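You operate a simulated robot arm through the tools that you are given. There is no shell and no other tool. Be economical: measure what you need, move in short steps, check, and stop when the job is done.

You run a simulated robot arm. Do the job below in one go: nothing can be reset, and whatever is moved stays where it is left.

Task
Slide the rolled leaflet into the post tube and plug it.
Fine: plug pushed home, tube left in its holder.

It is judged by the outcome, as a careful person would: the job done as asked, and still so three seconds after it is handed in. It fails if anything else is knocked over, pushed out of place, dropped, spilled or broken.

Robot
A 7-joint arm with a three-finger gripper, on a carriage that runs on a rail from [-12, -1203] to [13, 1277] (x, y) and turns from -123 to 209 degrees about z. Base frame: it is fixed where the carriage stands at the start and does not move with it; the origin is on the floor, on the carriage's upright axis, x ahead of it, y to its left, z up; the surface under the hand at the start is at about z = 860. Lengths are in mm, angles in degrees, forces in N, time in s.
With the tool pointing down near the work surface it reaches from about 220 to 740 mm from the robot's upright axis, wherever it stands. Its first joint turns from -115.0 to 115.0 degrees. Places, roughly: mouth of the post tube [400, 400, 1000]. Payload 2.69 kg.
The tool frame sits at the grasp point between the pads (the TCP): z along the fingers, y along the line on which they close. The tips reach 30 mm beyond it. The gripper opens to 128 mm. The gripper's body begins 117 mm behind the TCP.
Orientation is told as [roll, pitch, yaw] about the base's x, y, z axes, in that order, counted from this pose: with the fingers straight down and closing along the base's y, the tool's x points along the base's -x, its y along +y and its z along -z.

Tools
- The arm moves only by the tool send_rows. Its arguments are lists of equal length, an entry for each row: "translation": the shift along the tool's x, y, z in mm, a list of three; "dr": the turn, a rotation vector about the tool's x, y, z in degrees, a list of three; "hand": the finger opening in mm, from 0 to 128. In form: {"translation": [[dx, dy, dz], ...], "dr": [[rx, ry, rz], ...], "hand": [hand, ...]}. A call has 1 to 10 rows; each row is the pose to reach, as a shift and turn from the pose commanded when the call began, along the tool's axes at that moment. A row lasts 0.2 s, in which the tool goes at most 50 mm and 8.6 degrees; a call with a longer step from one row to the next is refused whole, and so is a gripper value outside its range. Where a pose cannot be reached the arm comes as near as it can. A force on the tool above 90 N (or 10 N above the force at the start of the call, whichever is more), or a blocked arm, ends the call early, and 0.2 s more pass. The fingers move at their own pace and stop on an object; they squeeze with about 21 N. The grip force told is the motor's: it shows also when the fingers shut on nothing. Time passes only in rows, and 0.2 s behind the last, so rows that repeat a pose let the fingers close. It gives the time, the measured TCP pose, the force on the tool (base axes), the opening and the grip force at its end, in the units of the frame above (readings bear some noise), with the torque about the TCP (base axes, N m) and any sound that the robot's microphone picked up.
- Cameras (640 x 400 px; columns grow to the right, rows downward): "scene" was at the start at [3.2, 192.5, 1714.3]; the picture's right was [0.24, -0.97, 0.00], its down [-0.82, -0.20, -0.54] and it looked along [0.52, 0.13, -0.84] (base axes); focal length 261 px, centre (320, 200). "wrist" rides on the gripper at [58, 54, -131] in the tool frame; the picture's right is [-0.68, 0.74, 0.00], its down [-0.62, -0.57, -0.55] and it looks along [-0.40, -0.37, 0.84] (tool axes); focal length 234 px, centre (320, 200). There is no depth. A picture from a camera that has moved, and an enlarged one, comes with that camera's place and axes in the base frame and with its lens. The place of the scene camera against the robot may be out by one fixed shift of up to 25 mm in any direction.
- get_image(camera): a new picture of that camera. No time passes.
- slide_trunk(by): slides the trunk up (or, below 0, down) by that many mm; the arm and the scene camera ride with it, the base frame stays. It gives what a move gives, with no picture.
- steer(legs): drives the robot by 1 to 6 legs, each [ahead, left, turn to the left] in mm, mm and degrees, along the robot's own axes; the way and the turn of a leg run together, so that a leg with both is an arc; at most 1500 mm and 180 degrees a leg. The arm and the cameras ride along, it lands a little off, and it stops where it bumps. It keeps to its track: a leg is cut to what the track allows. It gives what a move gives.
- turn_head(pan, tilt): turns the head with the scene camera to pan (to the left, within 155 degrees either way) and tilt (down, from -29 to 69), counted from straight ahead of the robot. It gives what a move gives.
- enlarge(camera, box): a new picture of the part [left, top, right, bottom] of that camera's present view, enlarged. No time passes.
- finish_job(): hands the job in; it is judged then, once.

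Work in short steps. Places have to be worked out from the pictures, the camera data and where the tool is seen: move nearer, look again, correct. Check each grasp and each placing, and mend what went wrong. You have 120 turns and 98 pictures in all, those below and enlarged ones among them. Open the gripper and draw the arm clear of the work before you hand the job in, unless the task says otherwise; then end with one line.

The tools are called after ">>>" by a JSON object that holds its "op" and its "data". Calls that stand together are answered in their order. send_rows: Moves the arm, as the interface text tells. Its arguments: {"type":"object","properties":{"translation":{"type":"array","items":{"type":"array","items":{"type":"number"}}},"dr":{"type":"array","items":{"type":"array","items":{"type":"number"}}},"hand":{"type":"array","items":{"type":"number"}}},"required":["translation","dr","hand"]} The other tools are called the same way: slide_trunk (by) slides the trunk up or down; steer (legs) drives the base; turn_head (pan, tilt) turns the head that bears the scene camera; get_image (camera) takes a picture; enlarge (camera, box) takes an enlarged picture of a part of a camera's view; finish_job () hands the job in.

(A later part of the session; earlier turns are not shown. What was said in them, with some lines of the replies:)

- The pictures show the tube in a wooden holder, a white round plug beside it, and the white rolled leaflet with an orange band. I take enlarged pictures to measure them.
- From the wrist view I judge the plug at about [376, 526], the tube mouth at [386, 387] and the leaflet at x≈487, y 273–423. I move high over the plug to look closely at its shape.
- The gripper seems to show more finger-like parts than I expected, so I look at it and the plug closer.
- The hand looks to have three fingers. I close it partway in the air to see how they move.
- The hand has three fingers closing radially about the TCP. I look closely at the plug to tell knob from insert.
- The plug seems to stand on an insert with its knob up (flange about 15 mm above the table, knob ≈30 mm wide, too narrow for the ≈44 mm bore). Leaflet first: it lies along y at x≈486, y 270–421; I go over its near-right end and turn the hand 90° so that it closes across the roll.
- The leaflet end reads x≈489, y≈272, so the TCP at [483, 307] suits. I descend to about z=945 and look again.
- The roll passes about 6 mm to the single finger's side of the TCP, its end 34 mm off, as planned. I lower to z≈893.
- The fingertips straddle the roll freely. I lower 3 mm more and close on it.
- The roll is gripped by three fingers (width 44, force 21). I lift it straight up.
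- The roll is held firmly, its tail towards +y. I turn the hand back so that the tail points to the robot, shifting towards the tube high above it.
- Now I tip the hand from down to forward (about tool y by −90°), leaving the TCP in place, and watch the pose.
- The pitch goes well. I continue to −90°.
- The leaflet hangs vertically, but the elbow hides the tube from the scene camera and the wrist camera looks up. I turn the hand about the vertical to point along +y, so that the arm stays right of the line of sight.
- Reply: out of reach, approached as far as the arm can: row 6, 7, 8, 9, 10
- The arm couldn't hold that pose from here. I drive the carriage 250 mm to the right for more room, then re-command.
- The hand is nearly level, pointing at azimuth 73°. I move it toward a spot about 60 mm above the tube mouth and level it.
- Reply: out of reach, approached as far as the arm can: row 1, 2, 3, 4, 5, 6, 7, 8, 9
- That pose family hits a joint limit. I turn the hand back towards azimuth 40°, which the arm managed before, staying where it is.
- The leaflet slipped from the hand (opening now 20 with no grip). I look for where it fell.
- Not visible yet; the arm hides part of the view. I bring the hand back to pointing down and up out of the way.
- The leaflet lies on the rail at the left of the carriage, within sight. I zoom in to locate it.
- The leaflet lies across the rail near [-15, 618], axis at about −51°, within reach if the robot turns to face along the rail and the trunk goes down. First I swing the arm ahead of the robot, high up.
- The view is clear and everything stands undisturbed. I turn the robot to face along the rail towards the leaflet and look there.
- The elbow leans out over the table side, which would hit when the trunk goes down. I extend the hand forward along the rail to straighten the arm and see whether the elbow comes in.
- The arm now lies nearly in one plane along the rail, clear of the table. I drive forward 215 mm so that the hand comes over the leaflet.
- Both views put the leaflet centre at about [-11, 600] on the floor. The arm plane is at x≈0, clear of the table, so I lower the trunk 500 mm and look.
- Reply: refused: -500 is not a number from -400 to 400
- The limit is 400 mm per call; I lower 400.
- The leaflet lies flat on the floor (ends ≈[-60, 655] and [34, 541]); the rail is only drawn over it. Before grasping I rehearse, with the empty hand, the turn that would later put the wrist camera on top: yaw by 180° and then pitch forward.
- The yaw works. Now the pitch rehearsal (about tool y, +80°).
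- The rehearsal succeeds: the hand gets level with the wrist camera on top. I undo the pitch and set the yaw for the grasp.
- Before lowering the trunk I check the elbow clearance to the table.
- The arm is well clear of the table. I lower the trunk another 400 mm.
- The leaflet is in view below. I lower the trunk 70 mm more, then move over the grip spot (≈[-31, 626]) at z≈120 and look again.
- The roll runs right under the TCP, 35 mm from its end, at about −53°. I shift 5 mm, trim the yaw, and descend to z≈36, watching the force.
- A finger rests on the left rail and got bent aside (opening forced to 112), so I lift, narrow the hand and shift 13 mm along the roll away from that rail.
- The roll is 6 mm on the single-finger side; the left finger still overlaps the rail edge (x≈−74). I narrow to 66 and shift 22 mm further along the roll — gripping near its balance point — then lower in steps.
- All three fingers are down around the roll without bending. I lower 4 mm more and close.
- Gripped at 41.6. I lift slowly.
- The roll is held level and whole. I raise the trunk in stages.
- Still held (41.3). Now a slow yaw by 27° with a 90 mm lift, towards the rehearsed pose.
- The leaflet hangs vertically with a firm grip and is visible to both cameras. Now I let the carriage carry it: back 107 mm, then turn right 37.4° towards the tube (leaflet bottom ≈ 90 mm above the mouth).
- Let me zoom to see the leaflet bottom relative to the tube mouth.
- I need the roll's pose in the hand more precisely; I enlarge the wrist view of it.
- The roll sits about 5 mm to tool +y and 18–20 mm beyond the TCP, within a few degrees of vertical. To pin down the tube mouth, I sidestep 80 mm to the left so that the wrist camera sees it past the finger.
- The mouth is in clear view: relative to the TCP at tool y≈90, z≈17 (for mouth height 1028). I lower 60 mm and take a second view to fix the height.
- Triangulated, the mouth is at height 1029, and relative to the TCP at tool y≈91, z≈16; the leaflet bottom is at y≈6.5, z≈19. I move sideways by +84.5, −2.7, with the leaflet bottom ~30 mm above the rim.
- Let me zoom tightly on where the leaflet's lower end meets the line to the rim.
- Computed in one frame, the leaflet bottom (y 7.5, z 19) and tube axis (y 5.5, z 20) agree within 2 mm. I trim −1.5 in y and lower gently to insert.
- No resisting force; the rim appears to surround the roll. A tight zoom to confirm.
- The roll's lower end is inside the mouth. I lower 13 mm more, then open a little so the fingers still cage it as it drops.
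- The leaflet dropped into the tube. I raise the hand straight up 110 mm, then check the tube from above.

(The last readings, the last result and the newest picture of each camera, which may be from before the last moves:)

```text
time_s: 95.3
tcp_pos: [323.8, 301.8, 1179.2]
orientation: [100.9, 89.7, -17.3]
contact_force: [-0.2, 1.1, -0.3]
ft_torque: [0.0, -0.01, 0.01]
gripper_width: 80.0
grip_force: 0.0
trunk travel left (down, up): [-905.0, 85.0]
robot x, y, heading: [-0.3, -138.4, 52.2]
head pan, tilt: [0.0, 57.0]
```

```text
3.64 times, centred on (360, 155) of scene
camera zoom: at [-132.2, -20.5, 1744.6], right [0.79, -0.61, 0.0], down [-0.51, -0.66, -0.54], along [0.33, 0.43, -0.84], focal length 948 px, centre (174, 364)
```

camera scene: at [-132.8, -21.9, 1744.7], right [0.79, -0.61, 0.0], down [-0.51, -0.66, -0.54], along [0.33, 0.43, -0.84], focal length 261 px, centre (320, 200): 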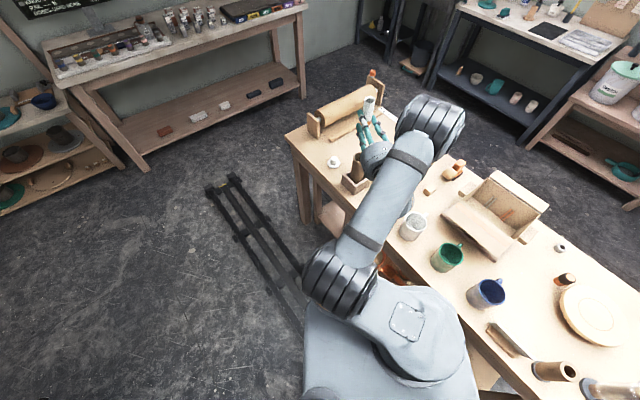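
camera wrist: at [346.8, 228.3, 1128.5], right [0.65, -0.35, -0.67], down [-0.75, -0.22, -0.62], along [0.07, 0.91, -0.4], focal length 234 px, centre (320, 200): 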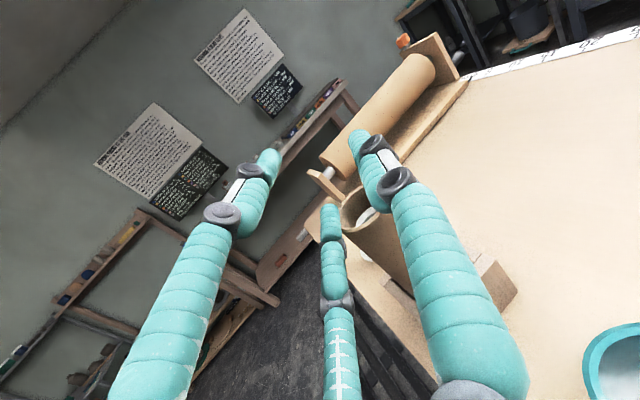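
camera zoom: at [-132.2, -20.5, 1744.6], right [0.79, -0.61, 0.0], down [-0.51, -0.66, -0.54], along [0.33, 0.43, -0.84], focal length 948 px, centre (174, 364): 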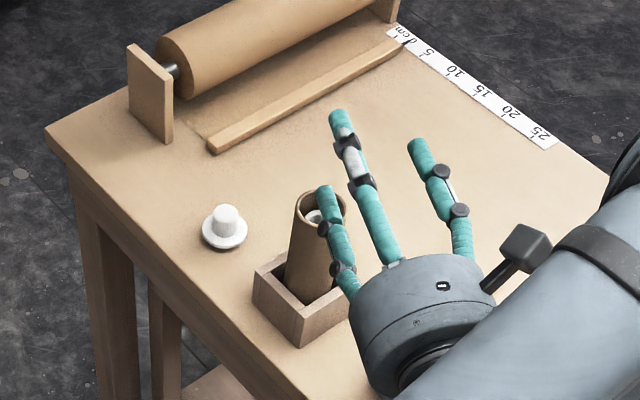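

The leaflet sits inside, its top just under the rim, and the tube stands in its holder. I raise and tip the hand back to pointing down.

>>> {"op": "send_rows", "data": {"translation": [[20, 0, 0], [40, 0, 0], [60, 0, 0], [60, 0, 0], [60, 0, 0], [60, 0, 0], [60, 0, 0], [60, 0, 0], [60, 0, 0], [60, 0, 0]], "dr": [[0, 0, 0], [0, 0, 0], [0, 0, 0], [0, -8, 0], [0, -16, 0], [0, -24, 0], [0, -32, 0], [0, -40, 0], [0, -48, 0], [0, -50, 0]], "hand": [80, 80, 80, 80, 80, 80, 80, 80, 80, 80]}}

>>> {"op": "send_rows", "data": {"translation": [[0, 0, 0], [0, 0, 0], [0, 0, 0], [0, 0, 0], [0, 0, 0], [0, 0, 0]], "dr": [[0, -8, 0], [0, -16, 0], [0, -24, 0], [0, -32, 0], [0, -40, 0], [0, -40, 0]], "hand": [80, 80, 80, 80, 80, 80]}}

```text
time_s: 97.5
tcp_pos: [321.7, 300.1, 1239.5]
orientation: [0.6, 40.1, -117.9]
contact_force: [0.2, -0.4, 0.5]
ft_torque: [0.0, -0.03, 0.0]
gripper_width: 80.0
grip_force: 0.1
trunk travel left (down, up): [-905.0, 85.0]
robot x, y, heading: [-1.3, -140.0, 52.2]
head pan, tilt: [0.0, 57.0]
```

```text
time_s: 98.9
tcp_pos: [320.3, 300.2, 1239.4]
orientation: [0.5, 0.1, -118.3]
contact_force: [-0.3, 0.1, -0.3]
ft_torque: [-0.01, -0.03, 0.04]
gripper_width: 80.0
grip_force: 0.0
trunk travel left (down, up): [-905.0, 85.0]
robot x, y, heading: [-2.0, -139.6, 52.2]
head pan, tilt: [0.0, 57.0]
```

The plug would be out of reach from here, so I drive 200 mm left along the rail (hand high), then look for the plug.

>>> {"op": "steer", "data": {"legs": [[158, 122.6, 0]]}}

>>> {"op": "send_rows", "data": {"translation": [[15, 12, 0], [30, 24, 0], [44, 36, 0], [44, 36, 40], [44, 36, 80], [44, 36, 120], [44, 36, 160], [44, 36, 160]], "dr": [[0, 0, 0], [0, 0, 0], [0, 0, 0], [0, 0, 0], [0, 0, 0], [0, 0, 0], [0, 0, 0], [0, 0, 0]], "hand": [80, 80, 80, 80, 80, 80, 80, 80]}}

>>> {"op": "get_image", "data": {"camera": "wrist"}}

>>> {"op": "get_image", "data": {"camera": "scene"}}

```text
time_s: 100.5
tcp_pos: [324.5, 499.4, 1238.5]
orientation: [0.2, 0.2, -118.3]
contact_force: [-0.9, 0.3, 0.2]
ft_torque: [-0.03, 0.01, -0.01]
gripper_width: 79.9
grip_force: 0.0
trunk travel left (down, up): [-905.0, 85.0]
robot x, y, heading: [0.1, 55.4, 52.5]
head pan, tilt: [0.0, 57.0]
```

```text
time_s: 102.3
tcp_pos: [376.9, 518.1, 1080.1]
orientation: [0.3, 0.2, -118.3]
contact_force: [-1.3, -0.3, 0.1]
ft_torque: [0.04, 0.01, -0.04]
gripper_width: 79.8
grip_force: 0.0
trunk travel left (down, up): [-905.0, 85.0]
robot x, y, heading: [0.3, 62.5, 52.1]
head pan, tilt: [0.0, 57.0]
```

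```text
25 pictures are left
camera wrist: at [451.1, 543.0, 1211.2], right [0.33, -0.94, 0.0], down [-0.79, -0.27, 0.54], along [-0.51, -0.18, -0.84], focal length 234 px, centre (320, 200)
```

wrist: 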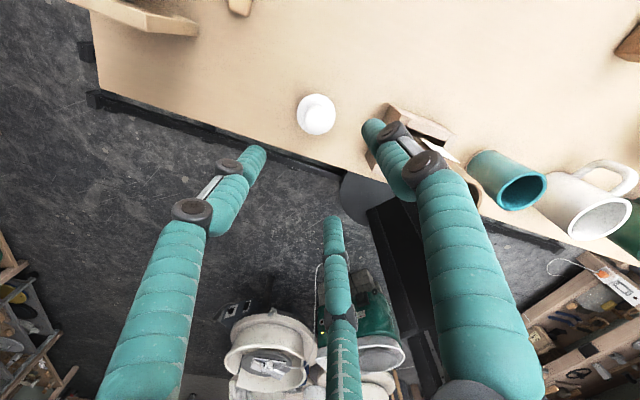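

```text
24 pictures are left
camera scene: at [-131.8, 175.5, 1744.7], right [0.79, -0.61, 0.0], down [-0.51, -0.66, -0.55], along [0.33, 0.43, -0.84], focal length 261 px, centre (320, 200)
```

scene: 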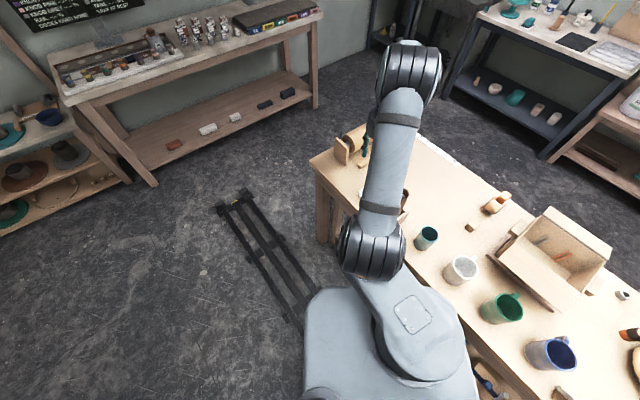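

The plug is almost below the TCP. I zoom to centre precisely.

>>> {"op": "enlarge", "data": {"camera": "wrist", "box": [286, 84, 346, 144]}}

```text
6.67 times, centred on (316, 114) of wrist
camera zoom: at [451.1, 543.0, 1211.2], right [0.33, -0.94, 0.0], down [-0.79, -0.27, 0.54], along [-0.51, -0.18, -0.84], focal length 1561 px, centre (347, 773)
```

zoom: 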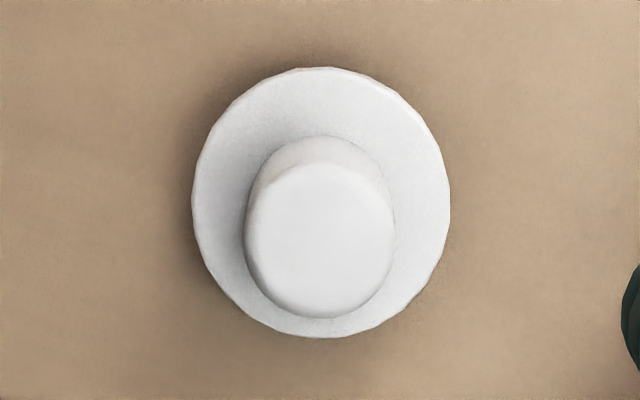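

The plug's knob is centred at tool (+5, −2), top at z≈908, flange ≈876. I descend to TCP z≈914 with the hand at 60.

>>> {"op": "send_rows", "data": {"translation": [[5, -2, 20], [5, -2, 60], [5, -2, 100], [5, -2, 135], [5, -2, 155], [5, -2, 166], [5, -2, 166]], "dr": [[0, 0, 0], [0, 0, 0], [0, 0, 0], [0, 0, 0], [0, 0, 0], [0, 0, 0], [0, 0, 0]], "hand": [60, 60, 60, 60, 60, 60, 60]}}

>>> {"op": "get_image", "data": {"camera": "wrist"}}

```text
time_s: 103.9
tcp_pos: [379.1, 527.4, 913.6]
orientation: [0.3, 0.0, -118.2]
contact_force: [-0.7, 0.6, 0.1]
ft_torque: [0.0, -0.01, -0.02]
gripper_width: 60.0
grip_force: 0.1
trunk travel left (down, up): [-905.0, 85.0]
robot x, y, heading: [1.1, 55.8, 52.3]
head pan, tilt: [0.0, 57.0]
```

```text
22 pictures are left
camera wrist: at [452.9, 551.6, 1043.9], right [0.33, -0.94, 0.0], down [-0.79, -0.27, 0.54], along [-0.51, -0.18, -0.84], focal length 234 px, centre (320, 200)
```

wrist: 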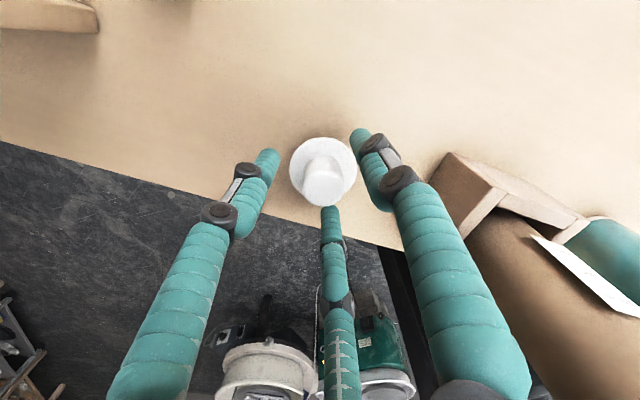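

The knob is centred between the fingers with no contact. I close on it.

>>> {"op": "send_rows", "data": {"translation": [[0, 0, 0], [0, 0, 0], [0, 0, 0], [0, 0, 0], [0, 0, 0], [0, 0, 0]], "dr": [[0, 0, 0], [0, 0, 0], [0, 0, 0], [0, 0, 0], [0, 0, 0], [0, 0, 0]], "hand": [45, 35, 25, 15, 15, 15]}}

>>> {"op": "send_rows", "data": {"translation": [[0, 0, -10], [0, 0, -30], [0, 0, -60], [0, 0, -95], [0, 0, -130], [0, 0, -165], [0, 0, -195], [0, 0, -195]], "dr": [[0, 0, 0], [0, 0, 0], [0, 0, 0], [0, 0, 0], [0, 0, 0], [0, 0, 0], [0, 0, 0], [0, 0, 0]], "hand": [15, 15, 15, 15, 15, 15, 15, 15]}}

>>> {"op": "get_image", "data": {"camera": "wrist"}}

>>> {"op": "enlarge", "data": {"camera": "scene", "box": [310, 60, 440, 230]}}

```text
time_s: 105.3
tcp_pos: [377.8, 527.5, 912.6]
orientation: [0.3, 0.2, -118.2]
contact_force: [0.0, 0.0, 0.7]
ft_torque: [-0.01, -0.03, 0.03]
gripper_width: 27.8
grip_force: 20.8
trunk travel left (down, up): [-905.0, 85.0]
robot x, y, heading: [-0.8, 59.3, 52.5]
head pan, tilt: [0.0, 57.0]
```

```text
time_s: 107.1
tcp_pos: [377.8, 526.9, 1109.2]
orientation: [0.3, 0.0, -118.2]
contact_force: [-0.1, -0.7, -1.2]
ft_torque: [0.0, 0.0, -0.01]
gripper_width: 27.6
grip_force: 21.0
trunk travel left (down, up): [-905.0, 85.0]
robot x, y, heading: [2.6, 61.1, 52.2]
head pan, tilt: [0.0, 57.0]
```

```text
21 pictures are left
camera wrist: at [452.2, 551.3, 1240.4], right [0.33, -0.94, 0.0], down [-0.79, -0.27, 0.54], along [-0.51, -0.18, -0.84], focal length 234 px, centre (320, 200)
```

wrist: 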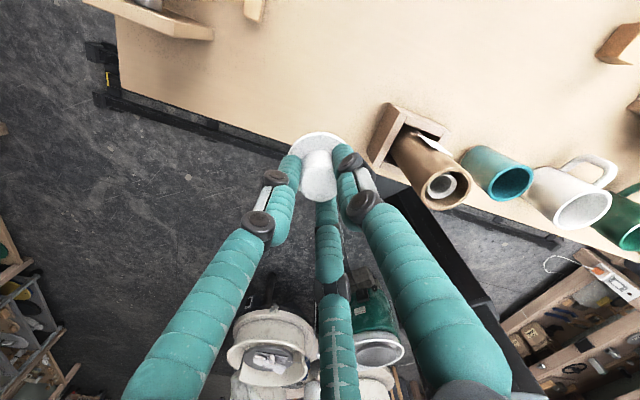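

```text
2.35 times, centred on (375, 145) of scene
camera zoom: at [-130.9, 176.7, 1744.6], right [0.79, -0.61, 0.0], down [-0.51, -0.66, -0.54], along [0.33, 0.43, -0.84], focal length 613 px, centre (191, 329)
```

zoom: 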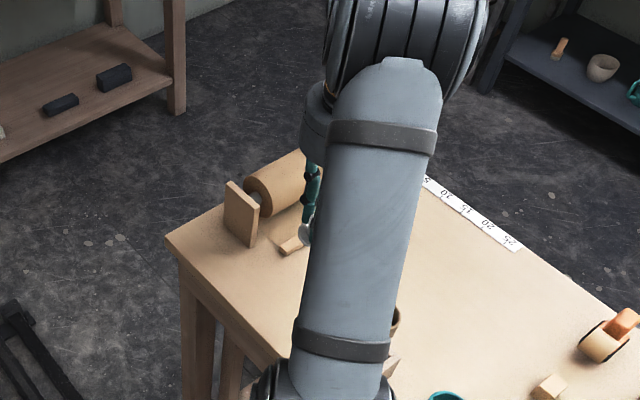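

The plug is held (27.6). I zoom in on its underside in the scene view and on the tube mouth in the wrist view.

>>> {"op": "enlarge", "data": {"camera": "scene", "box": [358, 140, 382, 164]}}

>>> {"op": "enlarge", "data": {"camera": "wrist", "box": [400, 140, 490, 230]}}

```text
16.00 times, centred on (370, 152) of scene
camera zoom: at [-130.9, 176.7, 1744.6], right [0.79, -0.61, 0.0], down [-0.51, -0.66, -0.54], along [0.33, 0.43, -0.84], focal length 4170 px, centre (-480, 968)
```

zoom: 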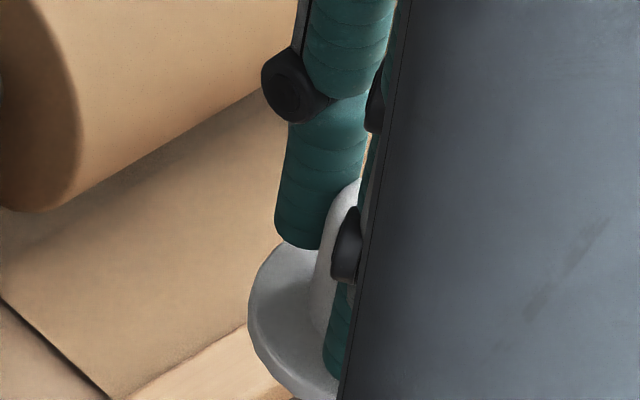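

```text
4.44 times, centred on (445, 185) of wrist
camera zoom: at [452.2, 551.3, 1240.4], right [0.33, -0.94, 0.0], down [-0.79, -0.27, 0.54], along [-0.51, -0.18, -0.84], focal length 1041 px, centre (-236, 267)
```

zoom: 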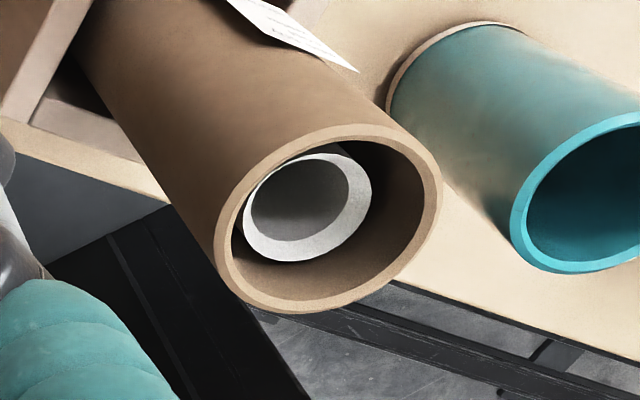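

The leaflet is well inside, top recessed. The mouth measures at tool (−123, +68) from the TCP; I move 80 mm along tool −x and view again to triangulate it finely.

>>> {"op": "send_rows", "data": {"translation": [[-20, 0, 0], [-40, 0, 0], [-60, 0, 0], [-80, 0, 0], [-80, 0, 0], [-80, 0, 0]], "dr": [[0, 0, 0], [0, 0, 0], [0, 0, 0], [0, 0, 0], [0, 0, 0], [0, 0, 0]], "hand": [15, 15, 15, 15, 15, 15]}}

>>> {"op": "enlarge", "data": {"camera": "wrist", "box": [270, 80, 450, 200]}}

```text
time_s: 108.5
tcp_pos: [339.4, 454.0, 1109.6]
orientation: [0.2, 0.0, -118.2]
contact_force: [0.4, -1.0, -0.5]
ft_torque: [-0.01, -0.02, 0.02]
gripper_width: 28.2
grip_force: 20.8
trunk travel left (down, up): [-905.0, 85.0]
robot x, y, heading: [1.5, 57.5, 52.4]
head pan, tilt: [0.0, 57.0]
```

```text
3.33 times, centred on (360, 140) of wrist
camera zoom: at [414.0, 479.7, 1240.2], right [0.33, -0.94, 0.0], down [-0.79, -0.27, 0.54], along [-0.51, -0.18, -0.84], focal length 781 px, centre (187, 400)
```

zoom: 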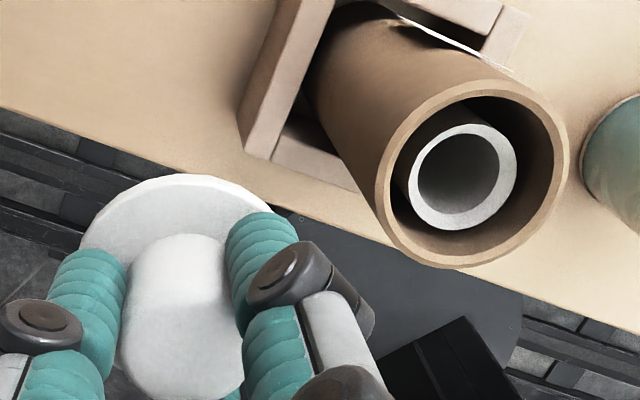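

Triangulation: the mouth is at tool (−40.9, +67.6), 78 mm below the TCP. I move the plug over it, still ~25 mm above the rim.

>>> {"op": "send_rows", "data": {"translation": [[-10, 17, 0], [-20, 34, 0], [-30, 51, 0], [-40.9, 67.6, 0], [-40.9, 67.6, 0], [-40.9, 67.6, 0]], "dr": [[0, 0, 0], [0, 0, 0], [0, 0, 0], [0, 0, 0], [0, 0, 0], [0, 0, 0]], "hand": [15, 15, 15, 15, 15, 15]}}

>>> {"op": "get_image", "data": {"camera": "wrist"}}

>>> {"op": "enlarge", "data": {"camera": "scene", "box": [330, 80, 450, 230]}}

```text
time_s: 109.9
tcp_pos: [380.7, 388.8, 1108.2]
orientation: [0.3, 0.1, -118.1]
contact_force: [-0.3, 0.1, 0.2]
ft_torque: [-0.01, -0.02, 0.0]
gripper_width: 27.8
grip_force: 21.2
trunk travel left (down, up): [-905.0, 85.0]
robot x, y, heading: [1.2, 57.4, 52.7]
head pan, tilt: [0.0, 57.0]
```

```text
16 pictures are left
camera wrist: at [454.7, 412.7, 1239.4], right [0.33, -0.94, 0.0], down [-0.79, -0.27, 0.54], along [-0.51, -0.18, -0.84], focal length 234 px, centre (320, 200)
```

wrist: 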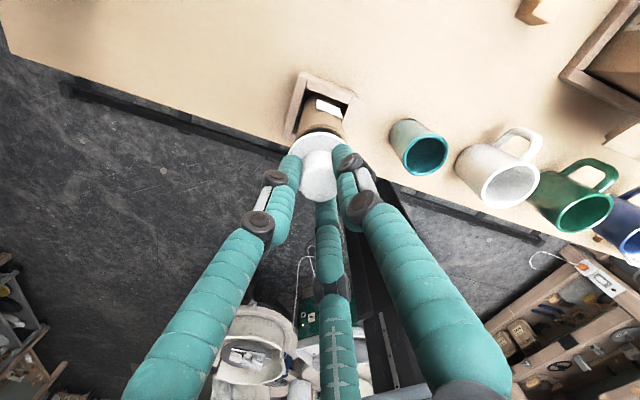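

```text
2.67 times, centred on (390, 155) of scene
camera zoom: at [-130.7, 175.9, 1744.7], right [0.79, -0.61, 0.0], down [-0.51, -0.66, -0.54], along [0.33, 0.43, -0.84], focal length 695 px, centre (133, 320)
```

zoom: 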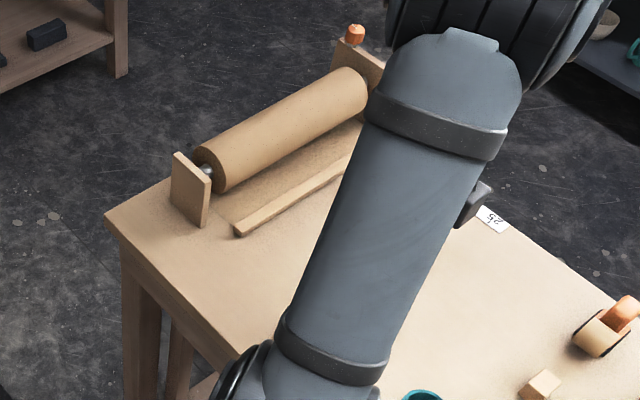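

I zoom on the flange against the tube behind it to check lateral alignment.

>>> {"op": "enlarge", "data": {"camera": "wrist", "box": [275, 80, 365, 170]}}

```text
4.44 times, centred on (320, 125) of wrist
camera zoom: at [454.7, 412.7, 1239.4], right [0.33, -0.94, 0.0], down [-0.79, -0.27, 0.54], along [-0.51, -0.18, -0.84], focal length 1041 px, centre (320, 533)
```

zoom: 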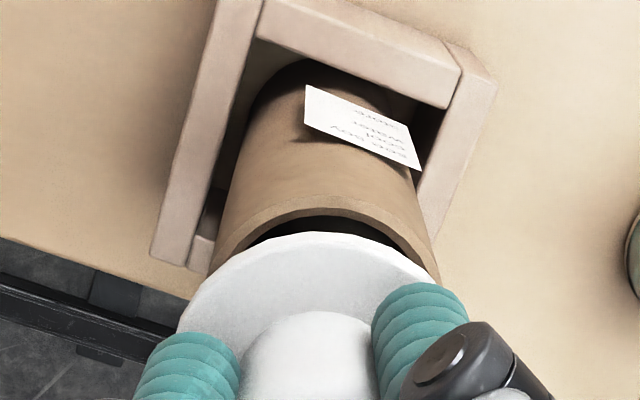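

Comparing predicted and seen edges, the tube lies about 4 mm further along the camera's horizontal look direction than the plug, laterally aligned. I correct by tool (−3.1, −2.8), lower 14 mm and re-check.

>>> {"op": "send_rows", "data": {"translation": [[-3.1, -2.8, 0], [-3.1, -2.8, 7], [-3.1, -2.8, 14], [-3.1, -2.8, 14]], "dr": [[0, 0, 0], [0, 0, 0], [0, 0, 0], [0, 0, 0]], "hand": [15, 15, 15, 15]}}

>>> {"op": "enlarge", "data": {"camera": "wrist", "box": [275, 80, 365, 170]}}

```text
time_s: 110.9
tcp_pos: [376.5, 386.4, 1094.1]
orientation: [0.3, 0.1, -118.3]
contact_force: [-0.9, -0.2, 0.6]
ft_torque: [-0.01, -0.01, 0.01]
gripper_width: 27.8
grip_force: 20.8
trunk travel left (down, up): [-905.0, 85.0]
robot x, y, heading: [3.9, 57.4, 52.3]
head pan, tilt: [0.0, 57.0]
```

```text
4.44 times, centred on (320, 125) of wrist
camera zoom: at [450.3, 410.9, 1224.6], right [0.33, -0.94, 0.0], down [-0.79, -0.27, 0.54], along [-0.51, -0.18, -0.84], focal length 1041 px, centre (320, 533)
```

zoom: 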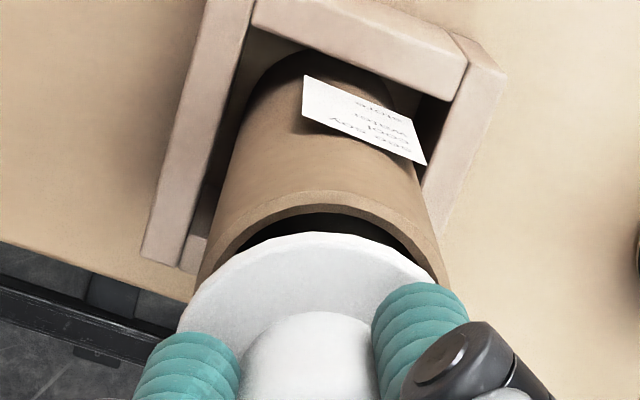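

Now plug and rim agree within about 1 mm. I lower slowly until it meets resistance.

>>> {"op": "send_rows", "data": {"translation": [[0, 0, 5], [0, 0, 9], [0, 0, 12], [0, 0, 15], [0, 0, 18], [0, 0, 20], [0, 0, 22]], "dr": [[0, 0, 0], [0, 0, 0], [0, 0, 0], [0, 0, 0], [0, 0, 0], [0, 0, 0], [0, 0, 0]], "hand": [15, 15, 15, 15, 15, 15, 15]}}

>>> {"op": "enlarge", "data": {"camera": "wrist", "box": [275, 80, 365, 170]}}

```text
time_s: 112.5
tcp_pos: [376.2, 386.5, 1071.5]
orientation: [0.3, 0.2, -118.3]
contact_force: [0.4, 0.4, -0.9]
ft_torque: [-0.01, 0.0, 0.02]
gripper_width: 27.8
grip_force: 21.5
trunk travel left (down, up): [-905.0, 85.0]
robot x, y, heading: [-0.8, 60.8, 52.3]
head pan, tilt: [0.0, 57.0]
```

```text
4.44 times, centred on (320, 125) of wrist
camera zoom: at [451.2, 410.8, 1203.2], right [0.33, -0.94, 0.0], down [-0.79, -0.27, 0.54], along [-0.51, -0.18, -0.84], focal length 1041 px, centre (320, 533)
```

zoom: 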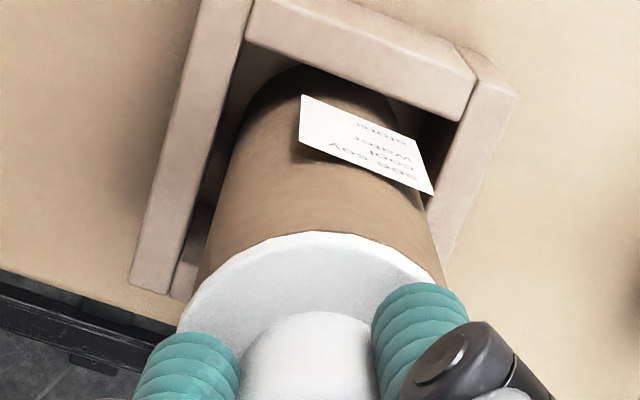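

No resistance yet; the flange now nearly covers the rim. I keep lowering until it seats.

>>> {"op": "send_rows", "data": {"translation": [[0, 0, 2], [0, 0, 4], [0, 0, 6], [0, 0, 8], [0, 0, 10], [0, 0, 12], [0, 0, 14]], "dr": [[0, 0, 0], [0, 0, 0], [0, 0, 0], [0, 0, 0], [0, 0, 0], [0, 0, 0], [0, 0, 0]], "hand": [15, 15, 15, 15, 15, 15, 15]}}

>>> {"op": "enlarge", "data": {"camera": "wrist", "box": [275, 80, 365, 170]}}

```text
time_s: 114.1
tcp_pos: [374.6, 385.7, 1062.6]
orientation: [0.8, 0.9, -118.3]
contact_force: [-0.1, 2.5, 70.4]
ft_torque: [-0.06, 0.75, 0.05]
gripper_width: 27.9
grip_force: 20.8
trunk travel left (down, up): [-905.0, 85.0]
robot x, y, heading: [-2.3, 58.6, 52.4]
head pan, tilt: [0.0, 57.0]
```

```text
4.44 times, centred on (320, 125) of wrist
camera zoom: at [447.9, 408.3, 1195.9], right [0.33, -0.94, 0.0], down [-0.8, -0.28, 0.53], along [-0.5, -0.17, -0.85], focal length 1041 px, centre (320, 533)
```

zoom: 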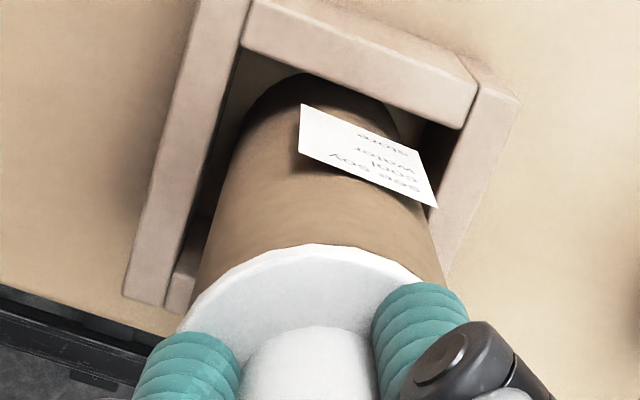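

Resistance of 70 N came with the flange at rim height and the fingertips now down on the flange. I ease off, open the fingers and look.

>>> {"op": "send_rows", "data": {"translation": [[0, 0, -5], [0, 0, -8], [0, 0, -8], [0, 0, -8], [0, 0, -8]], "dr": [[0, 0, 0], [0, 0, 0], [0, 0, 0], [0, 0, 0], [0, 0, 0]], "hand": [15, 15, 34, 50, 60]}}

>>> {"op": "send_rows", "data": {"translation": [[0, 0, -20], [0, 0, -50], [0, 0, -90], [0, 0, -130], [0, 0, -130]], "dr": [[0, 0, 0], [0, 0, 0], [0, 0, 0], [0, 0, 0], [0, 0, 0]], "hand": [60, 60, 60, 60, 60]}}

>>> {"op": "enlarge", "data": {"camera": "wrist", "box": [270, 60, 370, 170]}}

```text
time_s: 115.3
tcp_pos: [375.8, 385.5, 1064.9]
orientation: [0.2, 0.0, -118.4]
contact_force: [-0.3, -0.7, 0.5]
ft_torque: [-0.01, -0.02, 0.04]
gripper_width: 60.1
grip_force: 0.2
trunk travel left (down, up): [-905.0, 85.0]
robot x, y, heading: [0.9, 60.7, 52.1]
head pan, tilt: [0.0, 57.0]
```

```text
time_s: 116.5
tcp_pos: [377.0, 385.8, 1196.4]
orientation: [0.4, 0.1, -118.2]
contact_force: [0.6, -0.9, -0.2]
ft_torque: [-0.03, 0.05, 0.03]
gripper_width: 60.1
grip_force: 0.1
trunk travel left (down, up): [-905.0, 85.0]
robot x, y, heading: [-4.1, 58.0, 52.3]
head pan, tilt: [0.0, 57.0]
```

```text
3.64 times, centred on (320, 115) of wrist
camera zoom: at [451.6, 410.0, 1327.6], right [0.33, -0.94, 0.0], down [-0.79, -0.27, 0.55], along [-0.51, -0.18, -0.84], focal length 852 px, centre (320, 509)
```

zoom: 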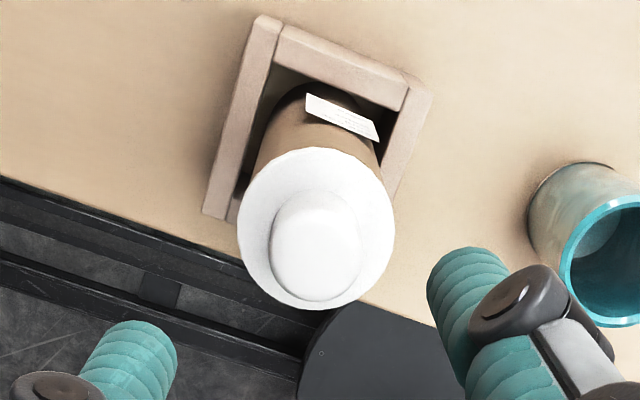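

The plug sits square on the tube. I swing the arm clear to the right, high up, for a side view from the scene camera.

>>> {"op": "send_rows", "data": {"translation": [[0, 0, -50], [0, 0, -90], [-31, 28, -90], [-62, 56, -90], [-93, 84, -90], [-125, 112, -90], [-156, 140, -90], [-187, 168, -90], [-218, 196, -90], [-218, 196, -90]], "dr": [[0, 0, 0], [0, 0, 0], [0, 0, 0], [0, 0, 0], [0, 0, 0], [0, 0, 0], [0, 0, 0], [0, 0, 0], [0, 0, 0], [0, 0, 0]], "hand": [60, 60, 60, 60, 60, 60, 60, 60, 60, 60]}}

>>> {"op": "get_image", "data": {"camera": "scene"}}

```text
time_s: 118.7
tcp_pos: [444.6, 103.3, 1287.7]
orientation: [0.5, 0.1, -118.2]
contact_force: [0.0, 0.2, -0.1]
ft_torque: [-0.03, -0.03, 0.03]
gripper_width: 60.1
grip_force: 0.1
trunk travel left (down, up): [-905.0, 85.0]
robot x, y, heading: [-3.4, 58.8, 52.4]
head pan, tilt: [0.0, 57.0]
```

```text
9 pictures are left
camera scene: at [-131.9, 177.9, 1744.5], right [0.79, -0.61, 0.0], down [-0.51, -0.66, -0.54], along [0.33, 0.43, -0.84], focal length 261 px, centre (320, 200)
```

scene: 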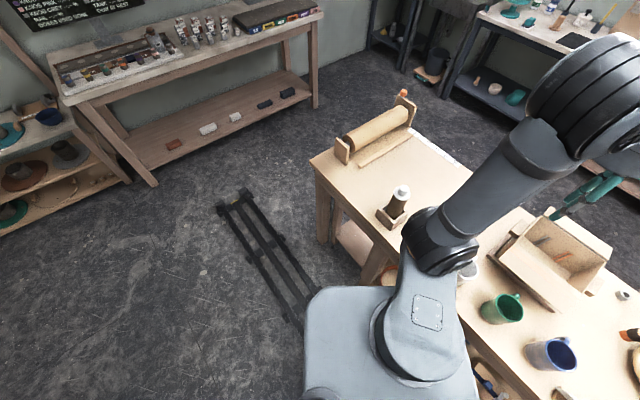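

>>> {"op": "enlarge", "data": {"camera": "scene", "box": [380, 178, 420, 228]}}

```text
8.00 times, centred on (400, 203) of scene
camera zoom: at [-131.9, 177.9, 1744.5], right [0.79, -0.61, 0.0], down [-0.51, -0.66, -0.54], along [0.33, 0.43, -0.84], focal length 2085 px, centre (-320, 176)
```

zoom: 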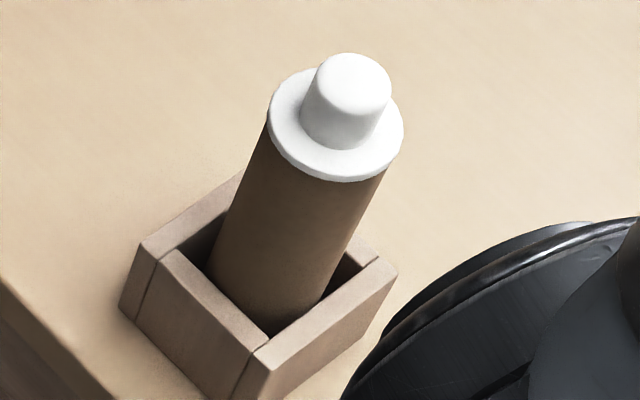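

The plug looks flush and coaxial, the tube still in its holder. To be sure it is fully home, I go back over it with closed fingers and press once on the knob.

>>> {"op": "send_rows", "data": {"translation": [[31, -28, 0], [62, -56, 0], [93, -84, 0], [125, -112, 0], [156, -140, 0], [187, -168, 0], [218, -196, 0], [218, -196, 40], [218, -196, 80], [218, -196, 120]], "dr": [[0, 0, 0], [0, 0, 0], [0, 0, 0], [0, 0, 0], [0, 0, 0], [0, 0, 0], [0, 0, 0], [0, 0, 0], [0, 0, 0], [0, 0, 0]], "hand": [0, 0, 0, 0, 0, 0, 0, 0, 0, 0]}}

>>> {"op": "send_rows", "data": {"translation": [[0, 0, 20], [0, 0, 40], [0, 0, 52], [0, 0, 58]], "dr": [[0, 0, 0], [0, 0, 0], [0, 0, 0], [0, 0, 0]], "hand": [0, 0, 0, 0]}}

>>> {"op": "enlarge", "data": {"camera": "wrist", "box": [250, 90, 390, 210]}}

```text
time_s: 120.9
tcp_pos: [379.5, 386.5, 1166.2]
orientation: [0.3, 0.1, -118.4]
contact_force: [-0.3, 0.1, -0.4]
ft_torque: [0.0, -0.03, 0.02]
gripper_width: 2.4
grip_force: 20.8
trunk travel left (down, up): [-905.0, 85.0]
robot x, y, heading: [2.2, 58.1, 52.6]
head pan, tilt: [0.0, 57.0]
```

```text
time_s: 121.9
tcp_pos: [375.4, 386.1, 1107.8]
orientation: [0.3, 0.2, -118.3]
contact_force: [-0.6, 0.5, 0.0]
ft_torque: [0.01, 0.02, 0.03]
gripper_width: 2.4
grip_force: 20.6
trunk travel left (down, up): [-905.0, 85.0]
robot x, y, heading: [-0.2, 62.4, 52.4]
head pan, tilt: [0.0, 57.0]
```

```text
3.33 times, centred on (320, 150) of wrist
camera zoom: at [451.2, 411.0, 1238.7], right [0.33, -0.94, 0.0], down [-0.79, -0.27, 0.54], along [-0.51, -0.18, -0.84], focal length 781 px, centre (320, 367)
```

zoom: 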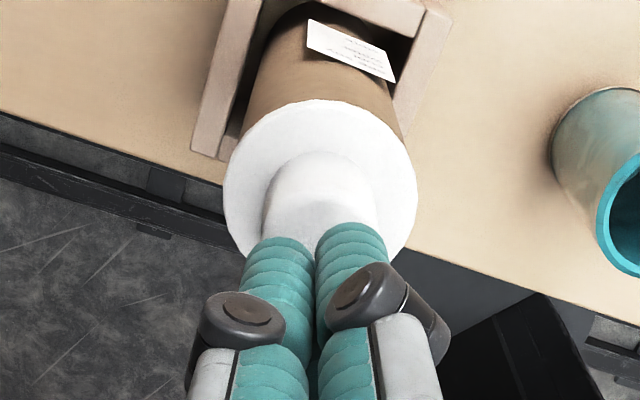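

The closed tips are over the knob. I press down in small steps.

>>> {"op": "send_rows", "data": {"translation": [[0, 0, 4], [0, 0, 8], [0, 0, 11], [0, 0, 14], [0, 0, 17], [0, 0, 20], [0, 0, 22], [0, 0, 24]], "dr": [[0, 0, 0], [0, 0, 0], [0, 0, 0], [0, 0, 0], [0, 0, 0], [0, 0, 0], [0, 0, 0], [0, 0, 0]], "hand": [0, 0, 0, 0, 0, 0, 0, 0]}}

```text
time_s: 123.7
tcp_pos: [374.8, 384.4, 1088.9]
orientation: [0.7, 0.7, -118.2]
contact_force: [-0.3, 2.0, 57.1]
ft_torque: [0.05, 0.21, 0.01]
gripper_width: 6.1
grip_force: 20.8
trunk travel left (down, up): [-905.0, 85.0]
robot x, y, heading: [2.6, 59.3, 52.2]
head pan, tilt: [0.0, 57.0]
```

It holds against 57 N with the knob top at ≈1060. One slightly firmer push shows whether it still moves.

>>> {"op": "send_rows", "data": {"translation": [[0, 0, 1], [0, 0, 2], [0, 0, 2]], "dr": [[0, 0, 0], [0, 0, 0], [0, 0, 0]], "hand": [0, 0, 0]}}

>>> {"op": "send_rows", "data": {"translation": [[0, 0, -15], [0, 0, -50], [0, 0, -95], [0, 0, -140], [0, 0, -185], [0, 0, -215], [0, 0, -215]], "dr": [[0, 0, 0], [0, 0, 0], [0, 0, 0], [0, 0, 0], [0, 0, 0], [0, 0, 0], [0, 0, 0]], "hand": [0, 0, 0, 40, 60, 60, 60]}}

>>> {"op": "send_rows", "data": {"translation": [[-31, 28, 0], [-62, 56, 0], [-93, 84, 0], [-125, 112, 0], [-156, 140, 0], [-187, 168, 0], [-218, 196, 0], [-218, 196, 0]], "dr": [[0, 0, 0], [0, 0, 0], [0, 0, 0], [0, 0, 0], [0, 0, 0], [0, 0, 0], [0, 0, 0], [0, 0, 0]], "hand": [60, 60, 60, 60, 60, 60, 60, 60]}}

>>> {"op": "get_image", "data": {"camera": "scene"}}

>>> {"op": "enlarge", "data": {"camera": "scene", "box": [380, 178, 420, 228]}}

```text
time_s: 124.5
tcp_pos: [375.3, 382.7, 1089.0]
orientation: [0.9, 1.0, -118.2]
contact_force: [-2.9, 3.4, 78.3]
ft_torque: [0.06, 0.43, 0.01]
gripper_width: 6.2
grip_force: 21.2
trunk travel left (down, up): [-905.0, 85.0]
robot x, y, heading: [0.6, 57.4, 52.4]
head pan, tilt: [0.0, 57.0]
```

```text
time_s: 126.1
tcp_pos: [375.9, 384.7, 1297.0]
orientation: [0.3, 0.3, -118.3]
contact_force: [0.5, -0.8, 0.2]
ft_torque: [-0.02, -0.04, -0.02]
gripper_width: 60.1
grip_force: 0.1
trunk travel left (down, up): [-905.0, 85.0]
robot x, y, heading: [3.2, 58.0, 52.1]
head pan, tilt: [0.0, 57.0]
```

```text
time_s: 127.9
tcp_pos: [445.4, 103.6, 1297.1]
orientation: [0.4, 0.2, -118.3]
contact_force: [-0.3, 0.4, -0.5]
ft_torque: [-0.06, -0.02, 0.0]
gripper_width: 59.9
grip_force: 0.1
trunk travel left (down, up): [-905.0, 85.0]
robot x, y, heading: [3.7, 55.6, 52.4]
head pan, tilt: [0.0, 57.0]
```

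```text
6 pictures are left
camera scene: at [-131.9, 177.9, 1744.5], right [0.79, -0.61, 0.0], down [-0.51, -0.66, -0.54], along [0.33, 0.43, -0.84], focal length 261 px, centre (320, 200)
```

scene: 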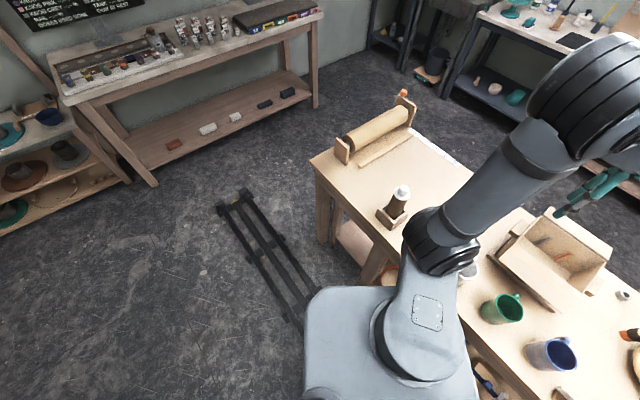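

```text
8.00 times, centred on (400, 203) of scene
camera zoom: at [-131.9, 177.9, 1744.5], right [0.79, -0.61, 0.0], down [-0.51, -0.66, -0.54], along [0.33, 0.43, -0.84], focal length 2085 px, centre (-320, 176)
```

zoom: 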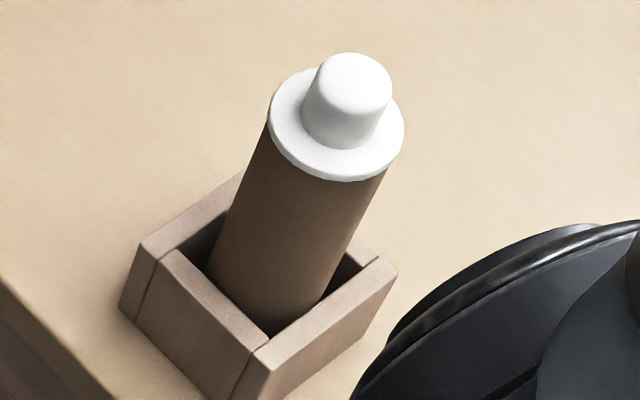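

The plug did not move under 78 N, it sits flush on the tube, the tube stands in its holder, and the hand is open and clear. I hand the job in.

>>> {"op": "finish_job", "data": {}}

```text
The job is handed in.
```

The leaflet is in the post tube, the plug is pushed home and the tube is still in its holder, but I dropped the leaflet on the floor once along the way and had to pick it up. The plug did not move when I pressed it with 78 N, nothing else on the table looked disturbed, and the hand is open and clear.
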